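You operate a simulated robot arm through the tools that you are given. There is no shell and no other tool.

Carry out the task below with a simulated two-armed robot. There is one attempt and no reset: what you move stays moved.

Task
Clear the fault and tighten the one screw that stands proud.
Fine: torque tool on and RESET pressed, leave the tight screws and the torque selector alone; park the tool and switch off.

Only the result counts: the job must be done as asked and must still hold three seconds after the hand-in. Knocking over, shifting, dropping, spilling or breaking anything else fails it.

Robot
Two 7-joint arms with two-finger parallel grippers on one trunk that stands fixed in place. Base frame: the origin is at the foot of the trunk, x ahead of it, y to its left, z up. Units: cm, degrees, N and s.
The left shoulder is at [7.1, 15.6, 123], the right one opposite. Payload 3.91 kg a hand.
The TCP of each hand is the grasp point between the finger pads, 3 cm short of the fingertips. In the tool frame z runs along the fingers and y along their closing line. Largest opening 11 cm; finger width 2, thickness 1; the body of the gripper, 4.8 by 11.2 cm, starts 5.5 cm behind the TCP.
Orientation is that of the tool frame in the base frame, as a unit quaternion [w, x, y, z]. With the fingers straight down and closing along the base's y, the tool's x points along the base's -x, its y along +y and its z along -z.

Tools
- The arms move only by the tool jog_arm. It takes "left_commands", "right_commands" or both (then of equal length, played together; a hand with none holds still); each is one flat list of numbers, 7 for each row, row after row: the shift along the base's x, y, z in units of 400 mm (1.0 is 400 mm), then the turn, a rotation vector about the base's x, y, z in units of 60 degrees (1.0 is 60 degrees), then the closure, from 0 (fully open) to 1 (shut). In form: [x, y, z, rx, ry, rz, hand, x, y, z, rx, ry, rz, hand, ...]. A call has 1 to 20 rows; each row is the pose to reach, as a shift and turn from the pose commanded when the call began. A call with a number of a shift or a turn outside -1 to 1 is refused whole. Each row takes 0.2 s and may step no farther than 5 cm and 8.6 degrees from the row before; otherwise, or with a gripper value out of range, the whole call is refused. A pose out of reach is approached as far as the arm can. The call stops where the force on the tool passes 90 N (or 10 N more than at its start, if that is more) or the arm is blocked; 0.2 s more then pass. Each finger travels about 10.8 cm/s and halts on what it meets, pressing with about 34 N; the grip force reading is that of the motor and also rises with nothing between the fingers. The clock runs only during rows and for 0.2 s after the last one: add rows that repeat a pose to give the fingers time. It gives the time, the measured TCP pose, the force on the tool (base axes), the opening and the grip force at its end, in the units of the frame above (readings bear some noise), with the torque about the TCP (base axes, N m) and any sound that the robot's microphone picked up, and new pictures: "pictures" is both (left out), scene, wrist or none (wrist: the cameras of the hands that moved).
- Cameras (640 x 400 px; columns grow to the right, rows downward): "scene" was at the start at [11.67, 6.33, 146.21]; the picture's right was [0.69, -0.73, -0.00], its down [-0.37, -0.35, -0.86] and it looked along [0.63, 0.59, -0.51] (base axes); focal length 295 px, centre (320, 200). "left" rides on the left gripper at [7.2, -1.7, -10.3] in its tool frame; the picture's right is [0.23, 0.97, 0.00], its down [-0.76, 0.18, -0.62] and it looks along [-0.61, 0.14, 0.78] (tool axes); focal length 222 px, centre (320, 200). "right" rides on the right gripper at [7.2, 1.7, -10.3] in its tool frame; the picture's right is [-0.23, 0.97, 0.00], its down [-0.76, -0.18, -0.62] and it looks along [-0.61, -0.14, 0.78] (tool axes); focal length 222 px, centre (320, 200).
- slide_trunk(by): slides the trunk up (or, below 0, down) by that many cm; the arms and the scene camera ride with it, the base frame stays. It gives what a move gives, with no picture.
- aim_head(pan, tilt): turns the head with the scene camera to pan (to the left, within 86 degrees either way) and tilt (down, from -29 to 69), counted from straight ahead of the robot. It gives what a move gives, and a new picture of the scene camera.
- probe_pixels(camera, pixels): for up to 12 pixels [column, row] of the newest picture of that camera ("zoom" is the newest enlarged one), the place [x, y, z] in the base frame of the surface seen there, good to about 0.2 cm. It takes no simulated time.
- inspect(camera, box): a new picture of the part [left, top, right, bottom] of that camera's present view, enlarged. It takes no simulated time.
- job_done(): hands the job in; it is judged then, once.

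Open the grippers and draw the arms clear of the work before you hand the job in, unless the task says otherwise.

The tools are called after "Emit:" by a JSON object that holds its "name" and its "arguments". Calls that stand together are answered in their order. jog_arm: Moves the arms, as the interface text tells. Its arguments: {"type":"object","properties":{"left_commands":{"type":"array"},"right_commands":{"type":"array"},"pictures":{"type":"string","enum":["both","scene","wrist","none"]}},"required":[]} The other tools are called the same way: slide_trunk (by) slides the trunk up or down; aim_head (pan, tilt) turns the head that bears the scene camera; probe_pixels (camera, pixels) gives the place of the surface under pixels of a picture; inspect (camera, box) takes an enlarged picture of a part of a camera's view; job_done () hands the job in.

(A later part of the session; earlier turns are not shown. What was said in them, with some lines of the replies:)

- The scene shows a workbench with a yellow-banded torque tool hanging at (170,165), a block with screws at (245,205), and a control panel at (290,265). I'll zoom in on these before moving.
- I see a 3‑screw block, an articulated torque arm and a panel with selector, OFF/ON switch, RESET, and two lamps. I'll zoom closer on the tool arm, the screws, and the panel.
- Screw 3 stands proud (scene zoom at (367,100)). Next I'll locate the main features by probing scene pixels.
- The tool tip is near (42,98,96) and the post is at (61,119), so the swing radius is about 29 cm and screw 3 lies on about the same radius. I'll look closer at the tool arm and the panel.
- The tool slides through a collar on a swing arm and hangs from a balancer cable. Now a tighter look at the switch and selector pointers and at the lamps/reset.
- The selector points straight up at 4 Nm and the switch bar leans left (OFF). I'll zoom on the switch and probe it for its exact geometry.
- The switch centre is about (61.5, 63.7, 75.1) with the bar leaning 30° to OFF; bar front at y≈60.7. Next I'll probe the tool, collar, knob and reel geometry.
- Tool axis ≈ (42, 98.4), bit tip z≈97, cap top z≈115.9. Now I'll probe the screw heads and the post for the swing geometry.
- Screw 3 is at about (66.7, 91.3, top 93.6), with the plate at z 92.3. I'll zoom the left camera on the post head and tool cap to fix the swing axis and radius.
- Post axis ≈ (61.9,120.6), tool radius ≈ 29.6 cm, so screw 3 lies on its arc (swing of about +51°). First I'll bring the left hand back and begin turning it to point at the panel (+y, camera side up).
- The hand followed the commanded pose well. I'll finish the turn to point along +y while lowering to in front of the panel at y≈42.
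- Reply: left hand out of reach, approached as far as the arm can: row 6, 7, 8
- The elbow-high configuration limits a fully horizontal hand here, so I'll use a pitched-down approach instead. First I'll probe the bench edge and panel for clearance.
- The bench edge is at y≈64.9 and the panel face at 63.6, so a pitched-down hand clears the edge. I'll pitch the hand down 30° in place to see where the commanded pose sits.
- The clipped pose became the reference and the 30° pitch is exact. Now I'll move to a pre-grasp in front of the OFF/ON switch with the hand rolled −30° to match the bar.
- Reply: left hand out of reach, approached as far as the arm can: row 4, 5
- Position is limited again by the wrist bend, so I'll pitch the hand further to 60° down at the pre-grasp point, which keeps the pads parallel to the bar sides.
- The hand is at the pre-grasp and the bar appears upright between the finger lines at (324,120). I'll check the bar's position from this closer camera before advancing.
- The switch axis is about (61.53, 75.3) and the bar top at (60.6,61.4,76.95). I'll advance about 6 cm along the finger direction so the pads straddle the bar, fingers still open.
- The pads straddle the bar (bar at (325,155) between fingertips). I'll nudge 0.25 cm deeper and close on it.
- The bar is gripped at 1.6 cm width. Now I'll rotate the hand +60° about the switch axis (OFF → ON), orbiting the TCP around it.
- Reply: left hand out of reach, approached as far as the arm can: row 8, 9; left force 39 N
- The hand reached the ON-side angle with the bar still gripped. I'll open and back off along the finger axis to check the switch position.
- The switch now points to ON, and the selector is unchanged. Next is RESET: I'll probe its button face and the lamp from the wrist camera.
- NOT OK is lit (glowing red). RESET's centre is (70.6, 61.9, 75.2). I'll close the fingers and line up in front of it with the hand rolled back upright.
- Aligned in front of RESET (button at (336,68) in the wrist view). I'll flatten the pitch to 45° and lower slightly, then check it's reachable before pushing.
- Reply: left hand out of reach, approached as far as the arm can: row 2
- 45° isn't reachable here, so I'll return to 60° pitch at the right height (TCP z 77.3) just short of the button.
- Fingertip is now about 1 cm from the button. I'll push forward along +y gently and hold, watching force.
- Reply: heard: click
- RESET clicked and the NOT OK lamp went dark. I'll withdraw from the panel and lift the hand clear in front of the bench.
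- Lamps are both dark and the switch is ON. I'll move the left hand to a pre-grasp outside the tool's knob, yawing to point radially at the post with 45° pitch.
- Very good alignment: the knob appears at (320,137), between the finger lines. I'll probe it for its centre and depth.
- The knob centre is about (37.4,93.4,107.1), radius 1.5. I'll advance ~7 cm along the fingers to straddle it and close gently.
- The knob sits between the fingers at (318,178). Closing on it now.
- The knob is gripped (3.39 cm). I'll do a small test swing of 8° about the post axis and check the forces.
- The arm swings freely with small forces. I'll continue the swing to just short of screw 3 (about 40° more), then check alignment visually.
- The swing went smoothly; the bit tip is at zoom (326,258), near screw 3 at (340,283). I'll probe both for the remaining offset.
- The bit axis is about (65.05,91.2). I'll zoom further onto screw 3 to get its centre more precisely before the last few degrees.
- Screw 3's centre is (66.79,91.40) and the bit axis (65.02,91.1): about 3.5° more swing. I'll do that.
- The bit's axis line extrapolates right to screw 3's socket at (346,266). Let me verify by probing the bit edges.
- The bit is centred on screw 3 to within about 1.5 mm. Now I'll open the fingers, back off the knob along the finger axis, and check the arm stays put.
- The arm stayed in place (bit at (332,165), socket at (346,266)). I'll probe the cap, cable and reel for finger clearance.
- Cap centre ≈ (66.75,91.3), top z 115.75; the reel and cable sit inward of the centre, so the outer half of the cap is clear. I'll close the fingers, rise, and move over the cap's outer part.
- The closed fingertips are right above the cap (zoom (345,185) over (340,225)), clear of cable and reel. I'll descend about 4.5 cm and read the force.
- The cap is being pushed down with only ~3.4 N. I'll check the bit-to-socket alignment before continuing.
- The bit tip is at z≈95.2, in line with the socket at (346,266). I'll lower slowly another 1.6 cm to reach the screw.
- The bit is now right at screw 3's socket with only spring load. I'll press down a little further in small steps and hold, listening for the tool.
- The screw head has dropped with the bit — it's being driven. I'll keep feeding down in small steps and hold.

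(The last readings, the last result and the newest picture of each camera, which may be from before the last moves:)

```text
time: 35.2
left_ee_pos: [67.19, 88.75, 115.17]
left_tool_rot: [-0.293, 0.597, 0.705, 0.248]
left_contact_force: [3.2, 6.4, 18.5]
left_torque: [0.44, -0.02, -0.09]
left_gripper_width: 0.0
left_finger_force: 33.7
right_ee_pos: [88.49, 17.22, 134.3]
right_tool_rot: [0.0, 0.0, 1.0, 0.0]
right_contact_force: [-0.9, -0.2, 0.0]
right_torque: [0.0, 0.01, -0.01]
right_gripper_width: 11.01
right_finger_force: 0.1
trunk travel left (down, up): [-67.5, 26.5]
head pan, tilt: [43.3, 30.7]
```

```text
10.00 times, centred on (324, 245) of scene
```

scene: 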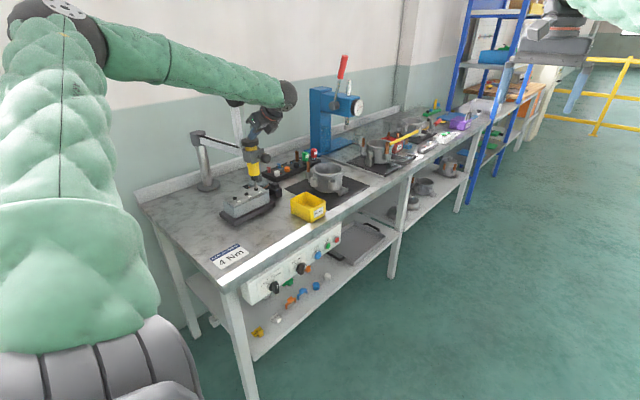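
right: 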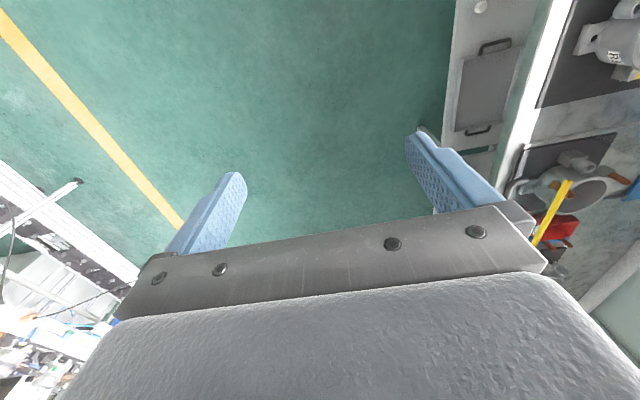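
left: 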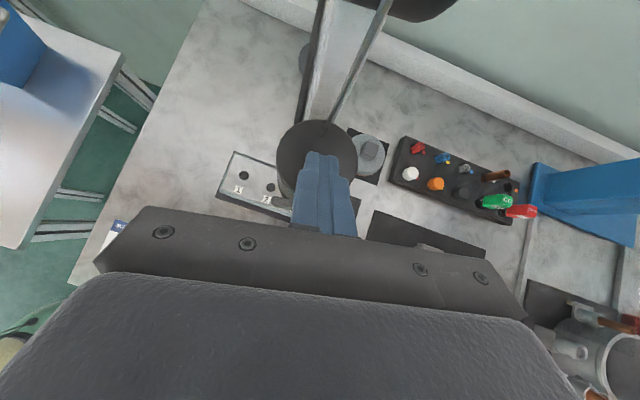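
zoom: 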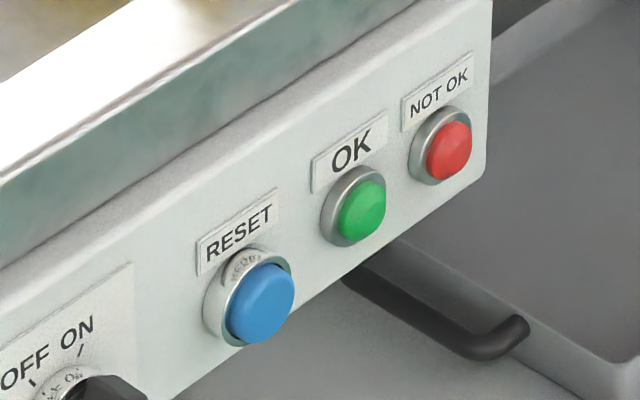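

The head now sits flush and force rose to 18.5 N, but OK isn't lit yet. I'll press slightly harder and hold to let it reach torque.

Emit:
{"name": "jog_arm", "arguments": {"left_commands": [0, 0, -0.0025, 0, 0, 0, 1, 0, 0, -0.004, 0, 0, 0, 1, 0, 0, -0.004, 0, 0, 0, 1, 0, 0, -0.004, 0, 0, 0, 1, 0, 0, -0.004, 0, 0, 0, 1, 0, 0, -0.004, 0, 0, 0, 1], "pictures": "scene"}}

Emit:
{"name": "inspect", "arguments": {"camera": "scene", "box": [304, 225, 344, 265]}}

Emit:
{"name": "inspect", "arguments": {"camera": "scene", "box": [240, 168, 268, 196]}}

```text
time: 36.6
left_ee_pos: [67.23, 88.68, 115.09]
left_tool_rot: [-0.292, 0.597, 0.705, 0.249]
left_contact_force: [4.3, 13.1, 37.2]
left_torque: [0.89, 0.01, -0.09]
left_gripper_width: 0.0
left_finger_force: 33.5
right_ee_pos: [88.4, 16.92, 134.38]
right_tool_rot: [0.001, 0.001, 1.0, 0.0]
right_contact_force: [0.1, -0.1, -0.4]
right_torque: [-0.01, -0.03, 0.07]
right_gripper_width: 11.02
right_finger_force: 0.2
trunk travel left (down, up): [-67.5, 26.5]
head pan, tilt: [43.3, 30.7]
```

scene: 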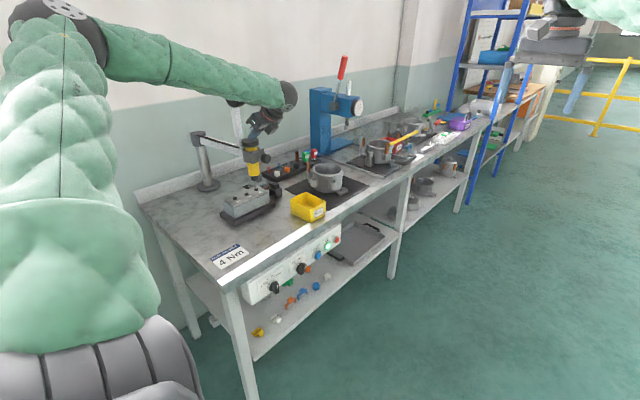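

```text
10.00 times, centred on (324, 245) of scene
```

zoom: 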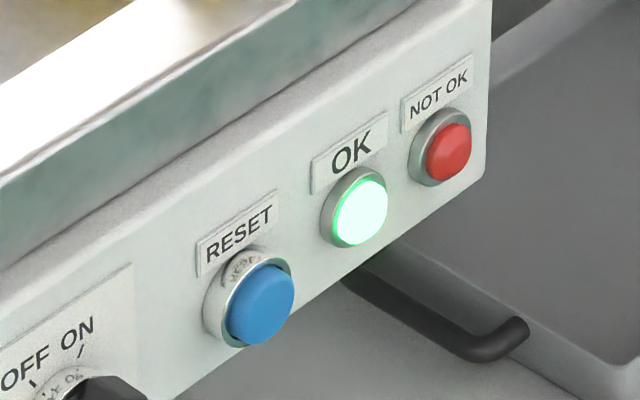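

```text
14.29 times, centred on (254, 182) of scene
```

zoom: 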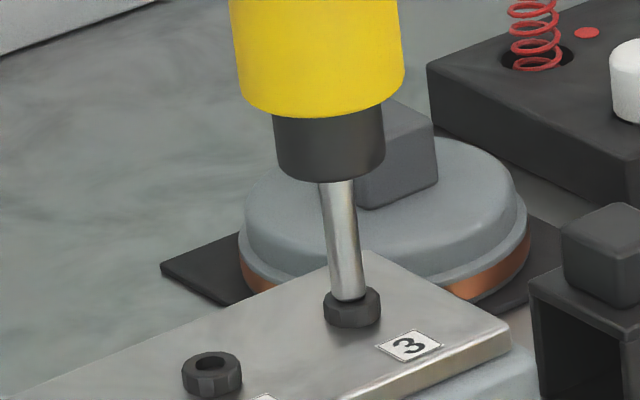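

The OK lamp is lit green. I'll lift the hand straight up so the balancer raises the tool off the screw.

Emit:
{"name": "jog_arm", "arguments": {"left_commands": [0, 0, 0.01, 0, 0, 0, 1, 0, 0, 0.03, 0, 0, 0, 1, 0, 0, 0.055, 0, 0, 0, 1, 0, 0, 0.08, 0, 0, 0, 1, 0, 0, 0.105, 0, 0, 0, 1, 0, 0, 0.13, 0, 0, 0, 1, 0, 0, 0.155, 0, 0, 0, 1, 0, 0, 0.18, 0, 0, 0, 1], "pictures": "both"}}

Emit:
{"name": "inspect", "arguments": {"camera": "scene", "box": [212, 98, 292, 208]}}

Emit:
{"name": "inspect", "arguments": {"camera": "scene", "box": [264, 225, 344, 300]}}

```text
time: 38.4
left_ee_pos: [67.26, 88.89, 121.94]
left_tool_rot: [-0.293, 0.597, 0.704, 0.247]
left_contact_force: [0.1, -0.4, 0.1]
left_torque: [0.0, 0.02, 0.0]
left_gripper_width: 0.01
left_finger_force: 33.6
right_ee_pos: [88.67, 17.2, 134.27]
right_tool_rot: [0.0, 0.001, 1.0, 0.001]
right_contact_force: [-0.4, -0.4, 0.4]
right_torque: [-0.04, -0.03, 0.03]
right_gripper_width: 11.0
right_finger_force: 0.1
trunk travel left (down, up): [-67.5, 26.5]
head pan, tilt: [43.3, 30.7]
```

scene: 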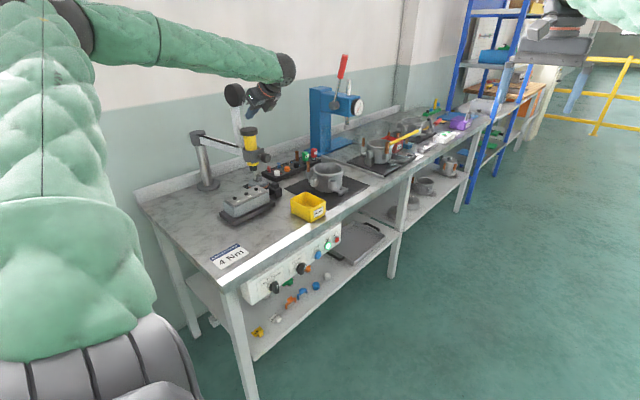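
left: 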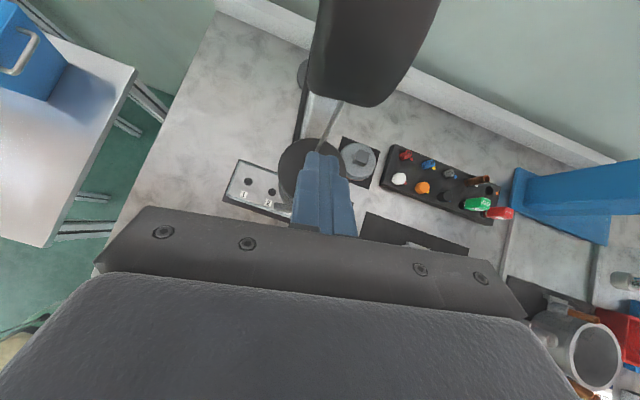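

```text
3.64 times, centred on (252, 153) of scene
```

zoom: 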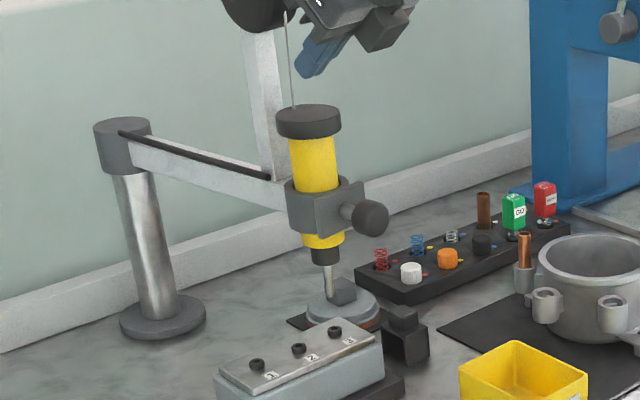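

```text
5.33 times, centred on (304, 262) of scene
```

zoom: 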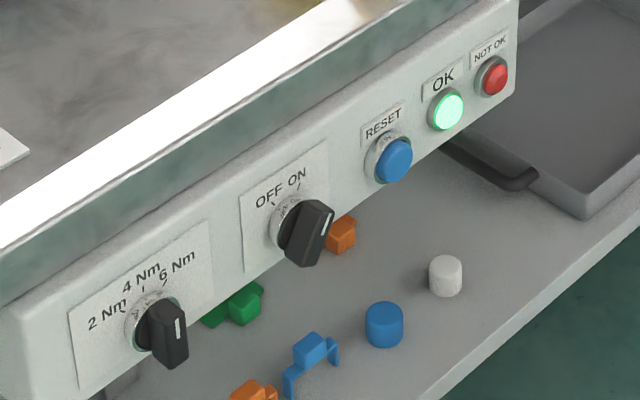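

Tool is fully up, screw 3 flush, OK lit. Now I'll back out, open the fingers, and go down to the knob pre-grasp to park the tool.

Emit:
{"name": "jog_arm", "arguments": {"left_commands": [0.0139, -0.083, 0, 0, 0, 0, 1, 0.0278, -0.166, 0, 0, 0, 0, 1, 0.0418, -0.249, 0, 0, 0, 0, 0.8, 0.0418, -0.249, -0.11, 0, 0, 0, 0.6, 0.0418, -0.249, -0.2285, 0, 0, 0, 0.42, 0.0418, -0.249, -0.2285, 0, 0, 0, 0.42], "pictures": "both"}}

Emit:
{"name": "probe_pixels", "arguments": {"camera": "left", "pixels": [[318, 132], [302, 132], [336, 132], [320, 100]]}}

```text
time: 39.8
left_ee_pos: [68.8, 78.91, 112.7]
left_tool_rot: [-0.292, 0.598, 0.704, 0.248]
left_contact_force: [0.1, -0.5, -0.3]
left_torque: [-0.02, -0.01, 0.0]
left_gripper_width: 6.37
left_finger_force: 0.1
right_ee_pos: [88.57, 17.12, 134.43]
right_tool_rot: [0.0, 0.001, 1.0, 0.0]
right_contact_force: [0.3, 0.1, 0.9]
right_torque: [0.02, 0.0, -0.01]
right_gripper_width: 10.99
right_finger_force: 0.1
trunk travel left (down, up): [-67.5, 26.5]
head pan, tilt: [43.3, 30.7]
```

scene: 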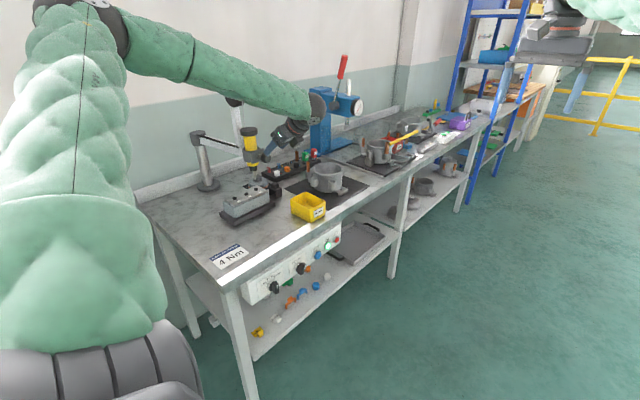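
left: 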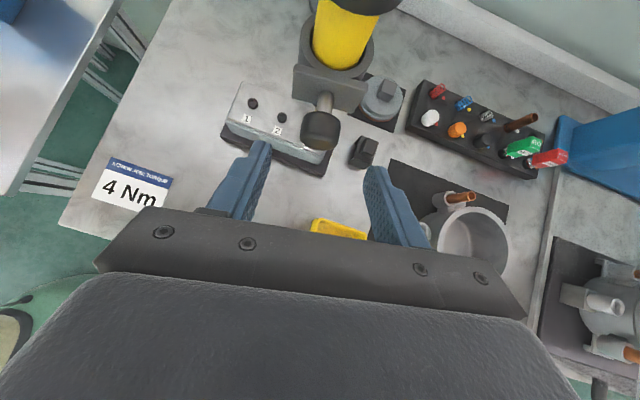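

```text
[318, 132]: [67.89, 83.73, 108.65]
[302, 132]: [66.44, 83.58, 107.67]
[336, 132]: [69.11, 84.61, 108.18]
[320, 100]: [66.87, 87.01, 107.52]
```

Knob is centred at (320,130) between the fingers as before. I'll advance to straddle it and close.

Emit:
{"name": "jog_arm", "arguments": {"left_commands": [-0.0068, 0.0407, -0.0412, 0, 0, 0, 0.42, -0.0135, 0.0813, -0.0825, 0, 0, 0, 0.42, -0.0203, 0.122, -0.1238, 0, 0, 0, 0.42, -0.0203, 0.122, -0.1238, 0, 0, 0, 0.6, -0.0203, 0.122, -0.1238, 0, 0, 0, 0.8, -0.0203, 0.122, -0.1238, 0, 0, 0, 1, -0.0203, 0.122, -0.1238, 0, 0, 0, 1], "pictures": "wrist"}}

```text
time: 41.4
left_ee_pos: [68.19, 83.58, 107.8]
left_tool_rot: [-0.292, 0.598, 0.704, 0.248]
left_contact_force: [-0.2, 1.5, -4.4]
left_torque: [0.68, -0.04, -0.57]
left_gripper_width: 3.37
left_finger_force: 45.4
right_ee_pos: [88.73, 17.33, 134.17]
right_tool_rot: [-0.001, 0.001, 1.0, 0.0]
right_contact_force: [0.1, -0.6, 0.2]
right_torque: [-0.04, 0.0, -0.01]
right_gripper_width: 11.02
right_finger_force: 0.1
trunk travel left (down, up): [-67.5, 26.5]
head pan, tilt: [43.3, 30.7]
```

left: 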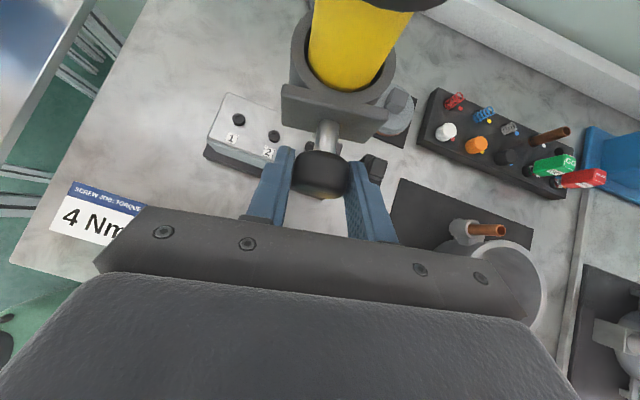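

Knob re-gripped (3.37 cm). I'll swing the arm back about the post axis to its original parked angle.

Emit:
{"name": "jog_arm", "arguments": {"left_commands": [-0.0645, -0.0083, 0, 0, 0, -0.0667, 1, -0.1295, -0.0123, 0, 0, 0, -0.1333, 1, -0.1945, -0.0115, 0, 0, 0, -0.2, 1, -0.2593, -0.0063, 0, 0, 0, -0.2667, 1, -0.3235, 0.0033, 0, 0, 0, -0.3333, 1, -0.387, 0.0175, 0, 0, 0, -0.4, 1, -0.4493, 0.036, 0, 0, 0, -0.4667, 1, -0.51, 0.059, 0, 0, 0, -0.5333, 1, -0.5693, 0.086, 0, 0, 0, -0.6, 1, -0.6263, 0.117, 0, 0, 0, -0.6667, 1, -0.681, 0.152, 0, 0, 0, -0.7333, 1, -0.7333, 0.1908, 0, 0, 0, -0.8, 1, -0.778, 0.229, 0, 0, 0, -0.8603, 1, -0.778, 0.229, 0, 0, 0, -0.8603, 1], "pictures": "both"}}

Emit:
{"name": "inspect", "arguments": {"camera": "scene", "box": [145, 130, 195, 200]}}

```text
time: 44.4
left_ee_pos: [36.81, 92.92, 107.92]
left_tool_rot: [-0.154, 0.846, 0.374, 0.349]
left_contact_force: [-14.8, -14.9, -20.0]
left_torque: [-0.66, 0.69, 0.49]
left_gripper_width: 3.38
left_finger_force: 45.2
right_ee_pos: [88.57, 17.33, 134.21]
right_tool_rot: [0.001, 0.001, 1.0, -0.001]
right_contact_force: [0.3, -0.5, 0.5]
right_torque: [-0.01, 0.02, 0.02]
right_gripper_width: 11.0
right_finger_force: 0.1
trunk travel left (down, up): [-67.5, 26.5]
head pan, tilt: [43.3, 30.7]
```

scene: 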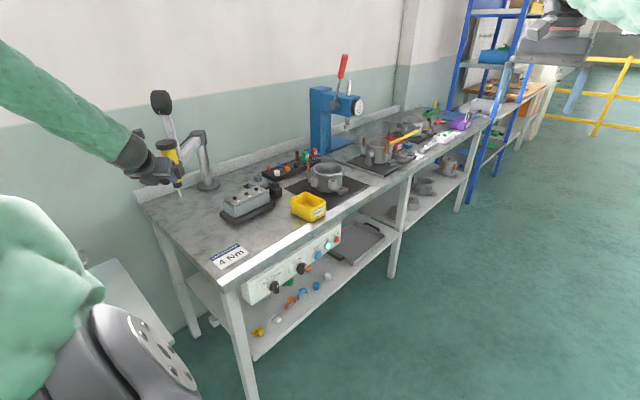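
left: 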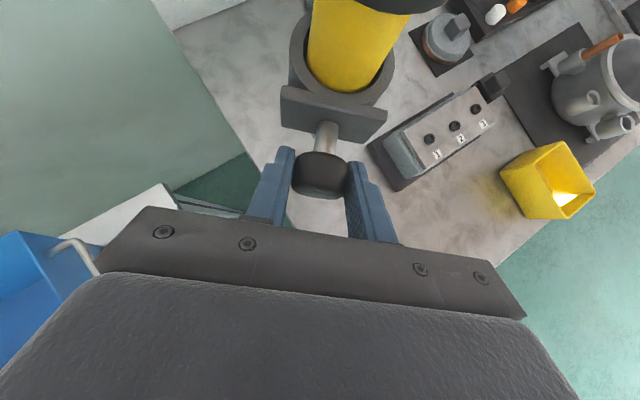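

```text
5.71 times, centred on (170, 165) of scene
```

zoom: 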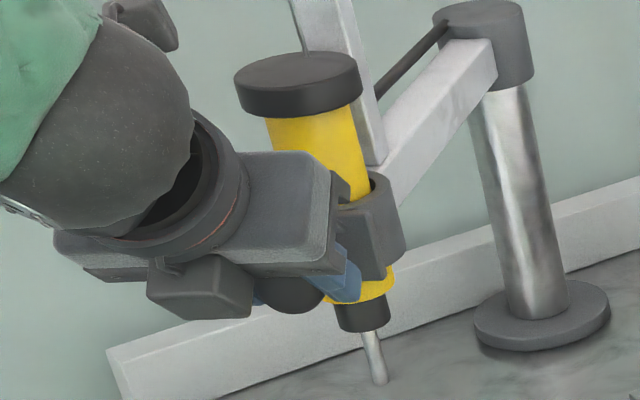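

The bit tip (380,380) and cap position match the starting view, so the tool is parked. I'll release the knob and back away along the finger axis.

Emit:
{"name": "jog_arm", "arguments": {"left_commands": [0, 0, 0, 0, 0, 0, 0.66, 0, 0, 0, 0, 0, 0, 0.5, 0, 0, 0, 0, 0, 0, 0.42, 0, 0, 0, 0, 0, 0, 0.42, -0.0277, -0.0307, 0.0412, 0, 0, 0, 0.42, -0.0553, -0.0614, 0.0825, 0, 0, 0, 0.42, -0.083, -0.092, 0.1238, 0, 0, 0, 0.42], "pictures": "both"}}

Emit:
{"name": "inspect", "arguments": {"camera": "scene", "box": [145, 130, 195, 200]}}

Emit:
{"name": "inspect", "arguments": {"camera": "scene", "box": [210, 175, 290, 225]}}

```text
time: 46.0
left_ee_pos: [33.7, 89.1, 112.97]
left_tool_rot: [-0.155, 0.845, 0.373, 0.35]
left_contact_force: [1.0, -0.6, 0.8]
left_torque: [0.0, -0.04, -0.03]
left_gripper_width: 6.39
left_finger_force: 0.0
right_ee_pos: [88.63, 17.06, 134.21]
right_tool_rot: [-0.001, 0.001, 1.0, 0.0]
right_contact_force: [-0.2, 0.1, -0.1]
right_torque: [0.02, -0.02, -0.01]
right_gripper_width: 11.0
right_finger_force: 0.0
trunk travel left (down, up): [-67.5, 26.5]
head pan, tilt: [43.3, 30.7]
```

scene: 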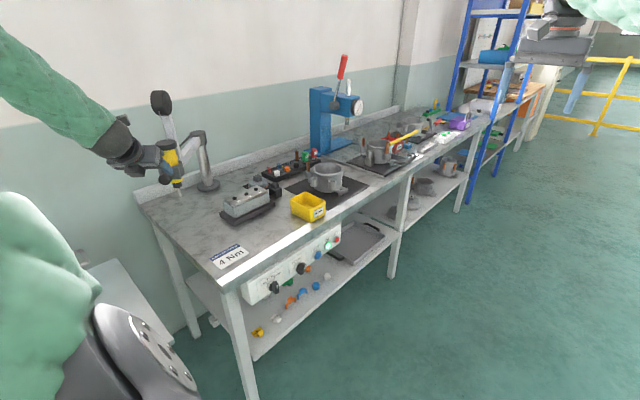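
left: 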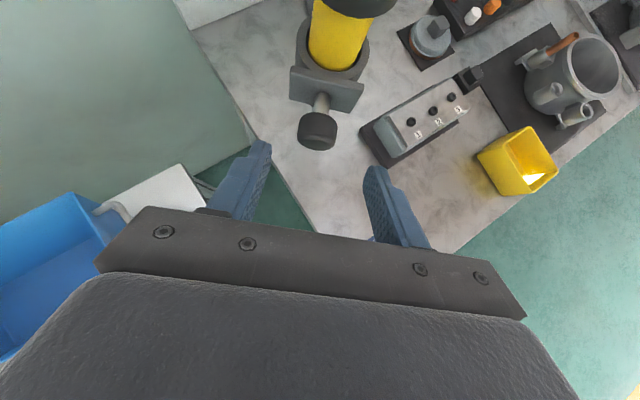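

```text
5.71 times, centred on (170, 165) of scene
```

zoom: 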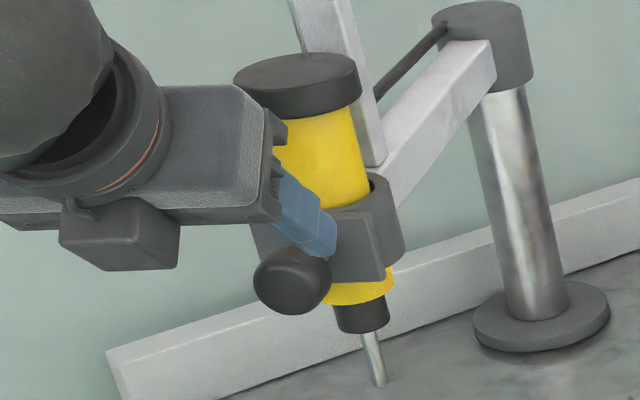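

```text
8.00 times, centred on (250, 200) of scene
```

zoom: 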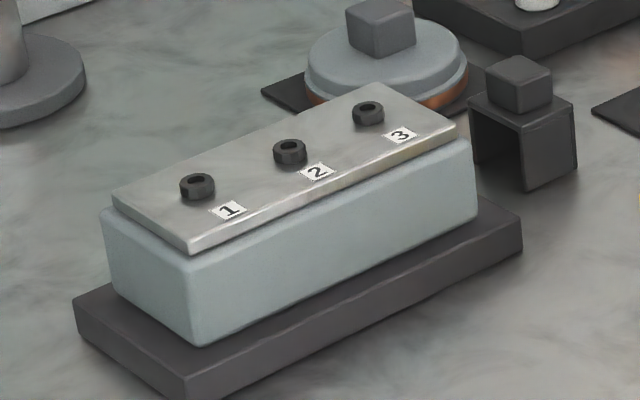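

All three screws are flush and the tool is parked exactly as it started. Next I'll bring the hand back out in front of the bench to switch the tool OFF.

Emit:
{"name": "jog_arm", "arguments": {"left_commands": [0.053, -0.0981, -0.0006, -0.0239, 0.0092, 0.0698, 0.42, 0.106, -0.1962, -0.0013, -0.0477, 0.0184, 0.1397, 0.42, 0.1589, -0.2942, -0.0019, -0.0716, 0.0276, 0.2095, 0.42, 0.2119, -0.3923, -0.0025, -0.0954, 0.0368, 0.2794, 0.42, 0.2649, -0.4904, -0.0031, -0.1193, 0.046, 0.3492, 0.5, 0.3179, -0.5885, -0.0038, -0.1432, 0.0551, 0.419, 0.5, 0.3709, -0.6866, -0.0044, -0.167, 0.0643, 0.4889, 0.5, 0.4238, -0.7846, -0.005, -0.1909, 0.0735, 0.5587, 0.5, 0.4768, -0.8827, -0.0056, -0.2147, 0.0827, 0.6286, 0.5, 0.5298, -0.9808, -0.0063, -0.2386, 0.0919, 0.6984, 0.5], "pictures": "scene"}}

```text
time: 48.2
left_ee_pos: [54.71, 50.0, 112.56]
left_tool_rot: [-0.183, 0.683, 0.683, 0.182]
left_contact_force: [-0.3, -0.7, 1.0]
left_torque: [0.01, 0.02, 0.01]
left_gripper_width: 5.51
left_finger_force: 0.1
right_ee_pos: [88.8, 17.14, 134.06]
right_tool_rot: [-0.001, 0.001, 1.0, 0.001]
right_contact_force: [0.1, -0.8, -1.5]
right_torque: [0.01, 0.01, -0.02]
right_gripper_width: 11.0
right_finger_force: 0.0
trunk travel left (down, up): [-67.5, 26.5]
head pan, tilt: [43.3, 30.7]
```

scene: 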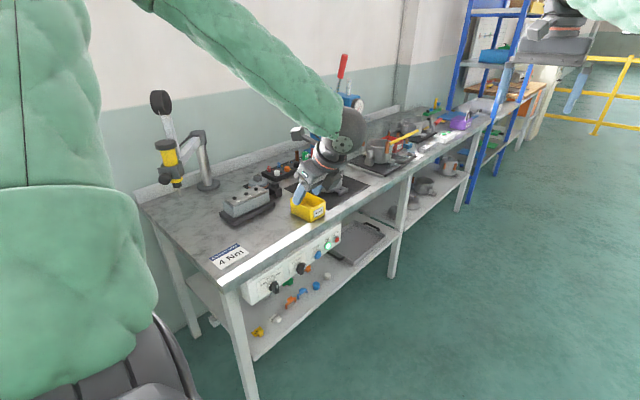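

Back in front of the bench with OK still lit. I'll lower to a pre-grasp at the switch, now rolled +30° to match the ON bar with a steeper 75° pitch for better reach.

Emit:
{"name": "jog_arm", "arguments": {"left_commands": [0.0384, 0.0068, -0.1018, -0.0349, 0.071, 0.0094, 0.5, 0.0768, 0.0136, -0.2036, -0.0698, 0.142, 0.0187, 0.55, 0.1152, 0.0204, -0.3054, -0.1047, 0.213, 0.0281, 0.55, 0.1536, 0.0271, -0.4071, -0.1396, 0.284, 0.0374, 0.55, 0.192, 0.0339, -0.5089, -0.1745, 0.355, 0.0468, 0.55, 0.2304, 0.0407, -0.6107, -0.2094, 0.426, 0.0561, 0.55, 0.2688, 0.0475, -0.7125, -0.2443, 0.497, 0.0655, 0.55, 0.2685, 0.1356, -0.7358, -0.2443, 0.497, 0.0655, 0.55, 0.2683, 0.2238, -0.759, -0.2443, 0.497, 0.0655, 0.55], "pictures": "both"}}

```text
time: 50.2
left_ee_pos: [65.51, 58.87, 82.0]
left_tool_rot: [-0.271, 0.702, 0.652, -0.093]
left_contact_force: [0.0, 0.5, 0.4]
left_torque: [-0.02, -0.02, 0.02]
left_gripper_width: 4.94
left_finger_force: 0.0
right_ee_pos: [88.73, 17.06, 134.12]
right_tool_rot: [0.0, 0.001, 1.0, 0.001]
right_contact_force: [-0.3, 0.3, -0.4]
right_torque: [-0.02, 0.06, 0.03]
right_gripper_width: 10.99
right_finger_force: 0.1
trunk travel left (down, up): [-67.5, 26.5]
head pan, tilt: [43.3, 30.7]
```

scene: 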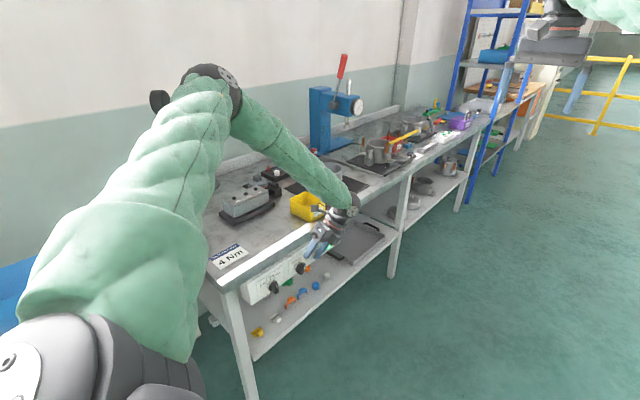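
left: 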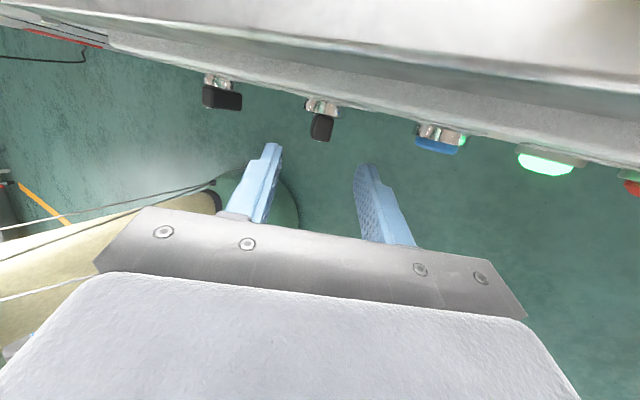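

Pre-grasp reached without clipping; the bar is at (322,127) between the fingers. I'll probe it to confirm its exact position.

Emit:
{"name": "inspect", "arguments": {"camera": "left", "box": [285, 85, 365, 155]}}

```text
5.71 times, centred on (325, 120) of left
```

zoom: 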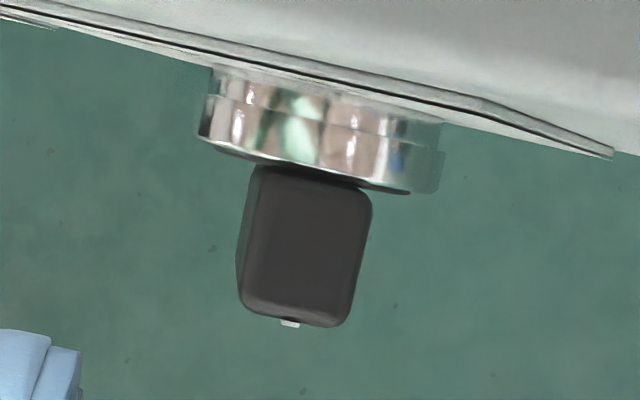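

Emit:
{"name": "probe_pixels", "arguments": {"camera": "zoom", "pixels": [[305, 240], [260, 240], [360, 240], [295, 305], [310, 180], [244, 270], [350, 290]]}}

```text
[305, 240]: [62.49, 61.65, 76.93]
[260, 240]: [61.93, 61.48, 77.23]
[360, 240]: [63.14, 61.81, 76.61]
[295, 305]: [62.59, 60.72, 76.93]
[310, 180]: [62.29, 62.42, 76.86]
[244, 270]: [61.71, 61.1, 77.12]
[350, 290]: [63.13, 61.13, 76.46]
```

The bar's top face centre is (62.5,61.6,76.9), as planned. I'll advance 6 cm along the fingers to straddle it.

Emit:
{"name": "jog_arm", "arguments": {"left_commands": [-0.0242, 0.0129, -0.0418, 0, 0, 0, 0.55, -0.0483, 0.0259, -0.0837, 0, 0, 0, 0.55, -0.0725, 0.0388, -0.1255, 0, 0, 0, 0.55, -0.0725, 0.0388, -0.1255, 0, 0, 0, 0.55], "pictures": "wrist"}}

```text
time: 51.2
left_ee_pos: [62.52, 60.73, 77.15]
left_tool_rot: [-0.27, 0.701, 0.653, -0.092]
left_contact_force: [-0.7, -0.3, 0.6]
left_torque: [0.01, -0.03, 0.02]
left_gripper_width: 4.94
left_finger_force: 0.0
right_ee_pos: [88.62, 17.19, 134.2]
right_tool_rot: [0.0, 0.001, 1.0, 0.001]
right_contact_force: [0.4, -0.4, 0.7]
right_torque: [0.01, -0.02, 0.01]
right_gripper_width: 10.99
right_finger_force: 0.1
trunk travel left (down, up): [-67.5, 26.5]
head pan, tilt: [43.3, 30.7]
```

left: 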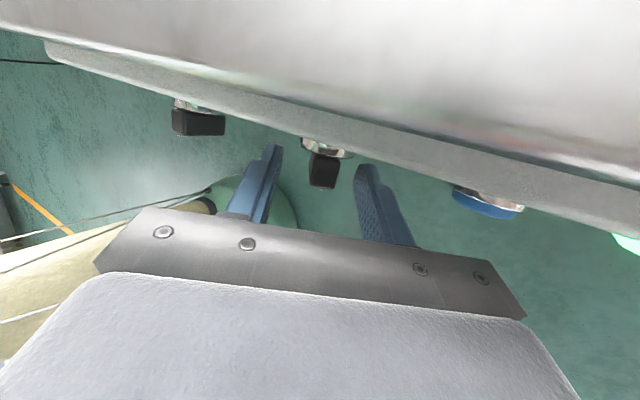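

The pads straddle the bar at (323,170). Closing on it.

Emit:
{"name": "jog_arm", "arguments": {"left_commands": [0, 0, 0, 0, 0, 0, 0.75, 0, 0, 0, 0, 0, 0, 1, 0, 0, 0, 0, 0, 0, 1, 0, 0, 0, 0, 0, 0, 1], "pictures": "wrist"}}

```text
time: 52.2
left_ee_pos: [62.6, 60.58, 77.28]
left_tool_rot: [-0.271, 0.701, 0.653, -0.093]
left_contact_force: [8.8, -3.8, -3.3]
left_torque: [0.44, -0.19, -0.14]
left_gripper_width: 1.58
left_finger_force: 44.4
right_ee_pos: [88.68, 17.11, 134.13]
right_tool_rot: [-0.001, 0.001, 1.0, 0.0]
right_contact_force: [-0.1, -0.5, -0.1]
right_torque: [0.02, 0.0, 0.04]
right_gripper_width: 11.0
right_finger_force: 0.1
trunk travel left (down, up): [-67.5, 26.5]
head pan, tilt: [43.3, 30.7]
```

left: 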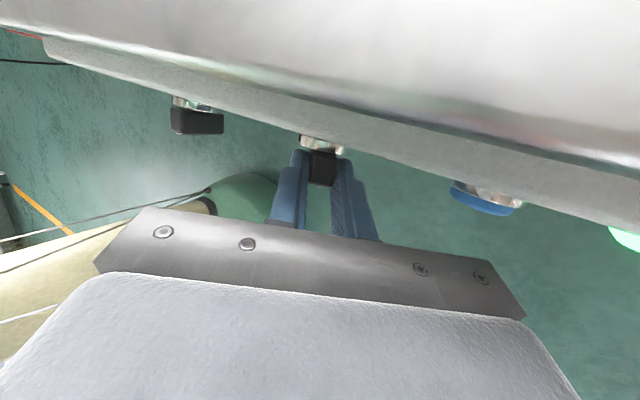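

Bar gripped at 1.58 cm. Now I'll rotate −60° about the switch axis, ON → OFF.

Emit:
{"name": "jog_arm", "arguments": {"left_commands": [-0.0062, 0, 0.003, 0, -0.125, 0, 1, -0.0127, 0, 0.0052, 0, -0.25, 0, 1, -0.0194, 0, 0.0066, 0, -0.375, 0, 1, -0.0263, 0, 0.007, 0, -0.5, 0, 1, -0.0331, 0, 0.0066, 0, -0.625, 0, 1, -0.0399, 0, 0.0052, 0, -0.75, 0, 1, -0.0464, 0, 0.003, 0, -0.875, 0, 1, -0.0525, 0, 0, 0, -1, 0, 1, -0.0525, 0, 0, 0, -1, 0, 1], "pictures": "both"}}

```text
time: 54.2
left_ee_pos: [60.33, 60.6, 77.17]
left_tool_rot: [0.093, 0.653, 0.701, 0.271]
left_contact_force: [-8.9, 7.4, 10.9]
left_torque: [0.29, 0.11, 0.31]
left_gripper_width: 1.58
left_finger_force: 44.5
right_ee_pos: [88.51, 17.33, 134.26]
right_tool_rot: [0.0, 0.001, 1.0, 0.0]
right_contact_force: [1.0, 0.1, 0.1]
right_torque: [0.0, -0.03, 0.03]
right_gripper_width: 11.01
right_finger_force: 0.0
trunk travel left (down, up): [-67.5, 26.5]
head pan, tilt: [43.3, 30.7]
```

scene: 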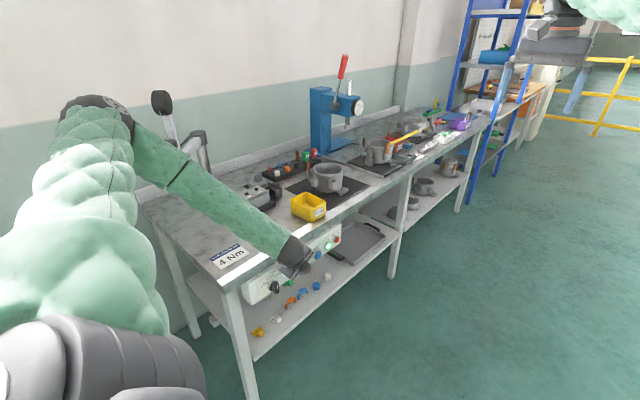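
left: 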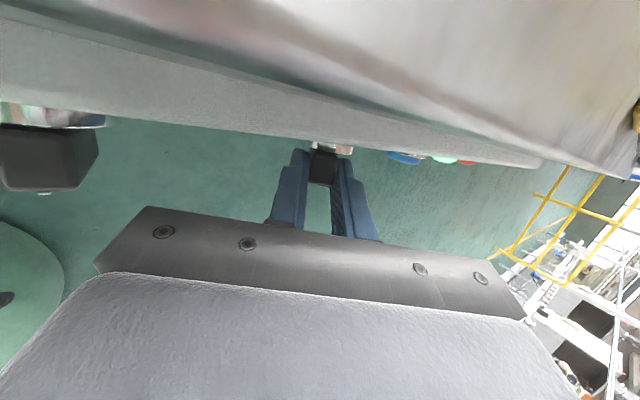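

The hand completed the turn to the OFF side. I'll release, back off along the fingers and check the switch and lamps.

Emit:
{"name": "jog_arm", "arguments": {"left_commands": [0, 0, 0, 0, 0, 0, 0.7, 0, 0, 0, 0, 0, 0, 0.55, 0, 0, 0, 0, 0, 0, 0.55, -0.0242, -0.0129, 0.0418, 0, 0, 0, 0.55, -0.0483, -0.0259, 0.0837, 0, 0, 0, 0.55, -0.0725, -0.0388, 0.1255, 0, 0, 0, 0.55, -0.0725, -0.1388, 0.1755, 0, 0, 0, 0.55, -0.0725, -0.2388, 0.2255, 0, 0, 0, 0.55], "pictures": "both"}}

Emit:
{"name": "inspect", "arguments": {"camera": "scene", "box": [264, 225, 344, 300]}}

Emit:
{"name": "inspect", "arguments": {"camera": "left", "box": [200, 60, 520, 260]}}

```text
time: 56.0
left_ee_pos: [57.51, 51.07, 86.39]
left_tool_rot: [0.092, 0.654, 0.701, 0.27]
left_contact_force: [0.6, 0.2, -0.4]
left_torque: [0.02, -0.03, -0.01]
left_gripper_width: 4.94
left_finger_force: 0.0
right_ee_pos: [88.72, 17.3, 134.19]
right_tool_rot: [-0.001, 0.001, 1.0, 0.0]
right_contact_force: [-0.3, -0.1, 0.7]
right_torque: [-0.01, 0.01, 0.0]
right_gripper_width: 11.0
right_finger_force: 0.1
trunk travel left (down, up): [-67.5, 26.5]
head pan, tilt: [43.3, 30.7]
```

scene: 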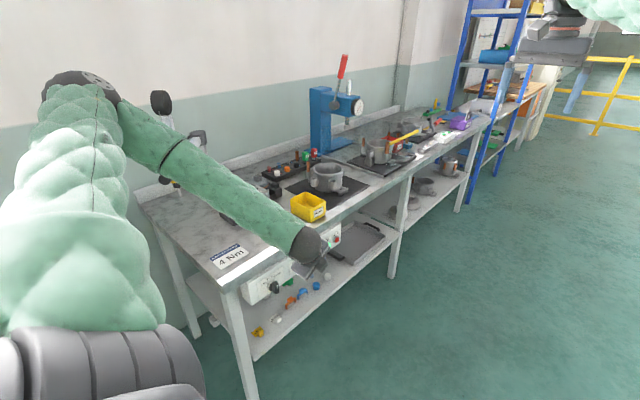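
left: 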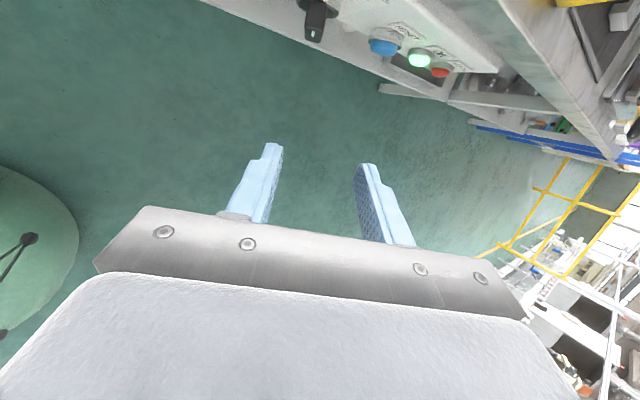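

```text
5.33 times, centred on (304, 262) of scene
```

zoom: 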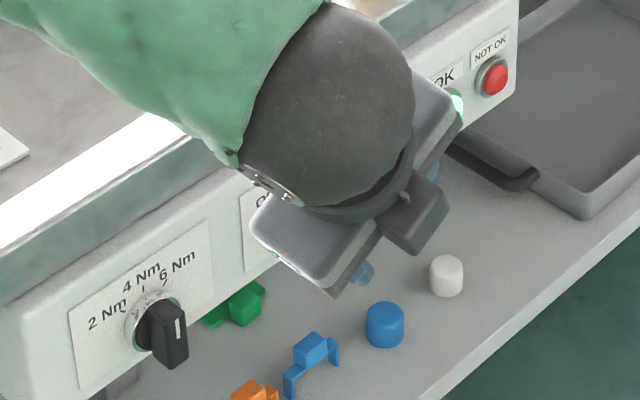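

```text
2.00 times, centred on (360, 160) of left
```

zoom: 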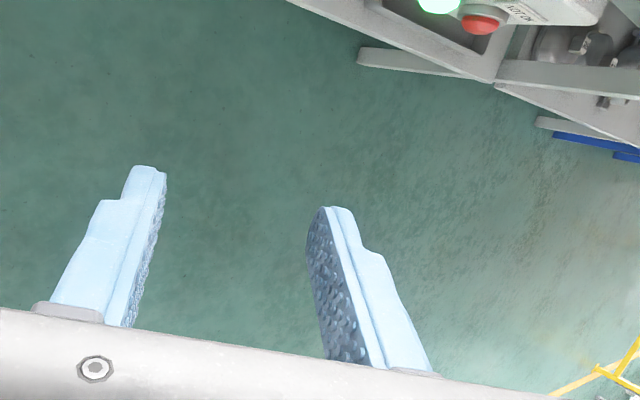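

OK is still lit; the hand blocks the view of the switch. I'll lift the hand clear to check the switch from the scene camera.

Emit:
{"name": "jog_arm", "arguments": {"left_commands": [-0.0286, -0.0143, 0.1, 0, 0.0714, 0, 0.4, -0.0571, -0.0286, 0.2, 0, 0.1429, 0, 0.2, -0.0857, -0.0429, 0.3, 0, 0.2143, 0, 0, -0.1143, -0.0571, 0.4, 0, 0.2857, 0, 0, -0.1429, -0.0714, 0.5, 0, 0.3571, 0, 0, -0.1714, -0.0857, 0.6, 0, 0.4286, 0, 0, -0.2, -0.1, 0.7, 0, 0.5, 0, 0], "pictures": "both"}}

Emit:
{"name": "inspect", "arguments": {"camera": "scene", "box": [264, 225, 344, 300]}}

Emit:
{"name": "inspect", "arguments": {"camera": "scene", "box": [130, 80, 290, 230]}}

```text
time: 57.6
left_ee_pos: [49.41, 46.83, 114.23]
left_tool_rot: [-0.092, 0.702, 0.7, 0.092]
left_contact_force: [-0.3, 0.6, 1.4]
left_torque: [-0.02, 0.0, 0.01]
left_gripper_width: 11.01
left_finger_force: 0.2
right_ee_pos: [88.49, 17.24, 134.32]
right_tool_rot: [0.0, 0.001, 1.0, 0.0]
right_contact_force: [0.0, 0.4, 0.1]
right_torque: [0.01, -0.01, -0.04]
right_gripper_width: 11.0
right_finger_force: 0.1
trunk travel left (down, up): [-67.5, 26.5]
head pan, tilt: [43.3, 30.7]
```

scene: 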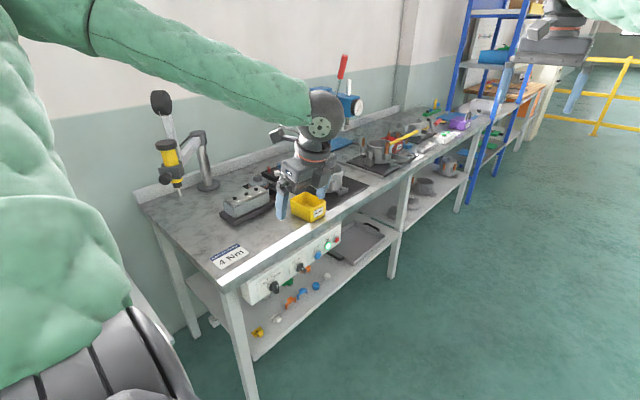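
left: 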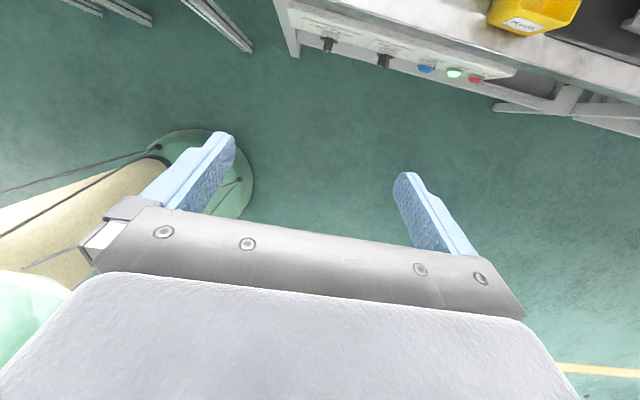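

```text
5.33 times, centred on (304, 262) of scene
```

zoom: 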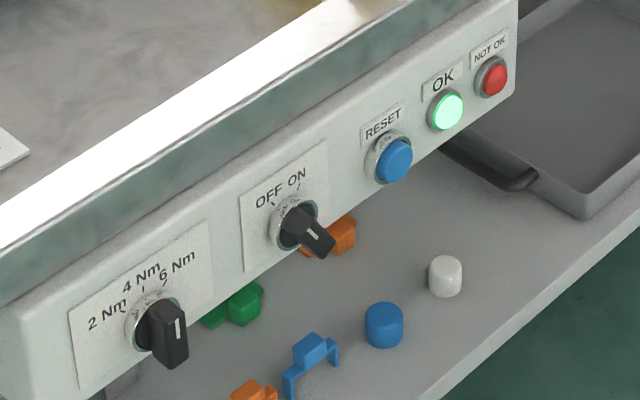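

```text
2.67 times, centred on (210, 155) of scene
```

zoom: 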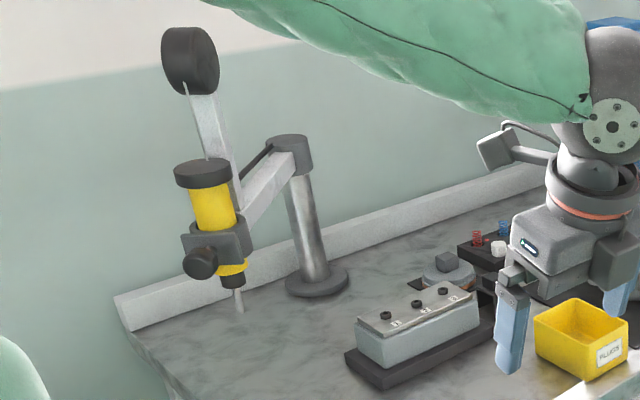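

The switch leans left again. I'll compare it at 16× against the initial OFF view to be sure it is fully at OFF.

Emit:
{"name": "inspect", "arguments": {"camera": "scene", "box": [290, 255, 315, 280]}}

Emit:
{"name": "inspect", "arguments": {"camera": "scene", "box": [145, 130, 195, 200]}}

Emit:
{"name": "inspect", "arguments": {"camera": "scene", "box": [210, 175, 290, 225]}}

```text
16.00 times, centred on (302, 268) of scene
```

zoom: 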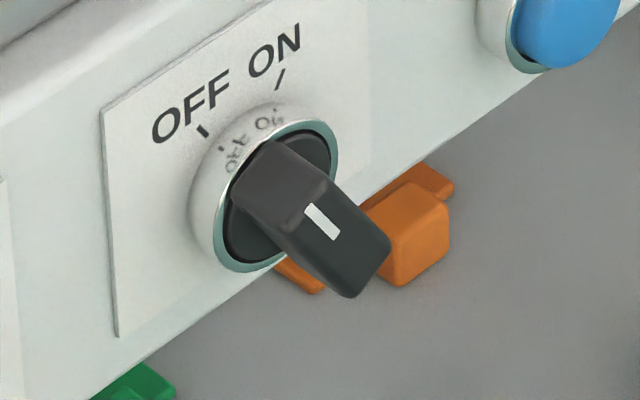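

```text
5.71 times, centred on (170, 165) of scene
```

zoom: 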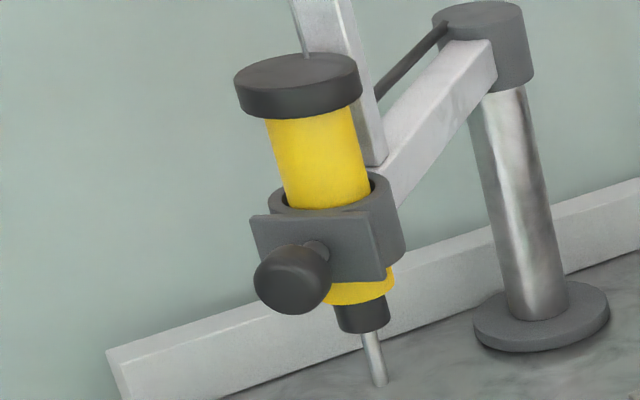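

```text
8.00 times, centred on (250, 200) of scene
```

zoom: 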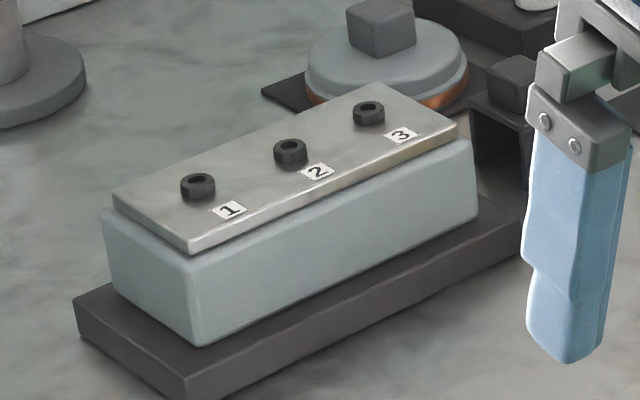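

The switch is back at OFF and looks the same as in the starting view. The tool is parked as before, and all three screws are flush with OK lit. Both grippers are open and clear of the work, so I'm handing the job in.

Emit:
{"name": "job_done", "arguments": {}}

```text
The job is handed in.
```

I cleared the fault and tightened screw 3, and I've handed the job in; the hand-in was accepted but no verdict came back.

- **Fault:** I turned the tool ON and pressed RESET. It clicked and the NOT OK lamp went out.
- **Screw 3:** I swung the tool over it and pressed it down. The head went flush with the plate and the OK lamp came on.
- **Left alone:** Screws 1 and 2 were not touched, and the torque selector still points to 4 Nm.
- **Parked and off:** The arm is back where it started with the tool raised. The switch is at OFF, matching the starting view.
- **OK lamp:** It stayed lit after switch-off.

Both grippers are open and the arms are clear of the bench.
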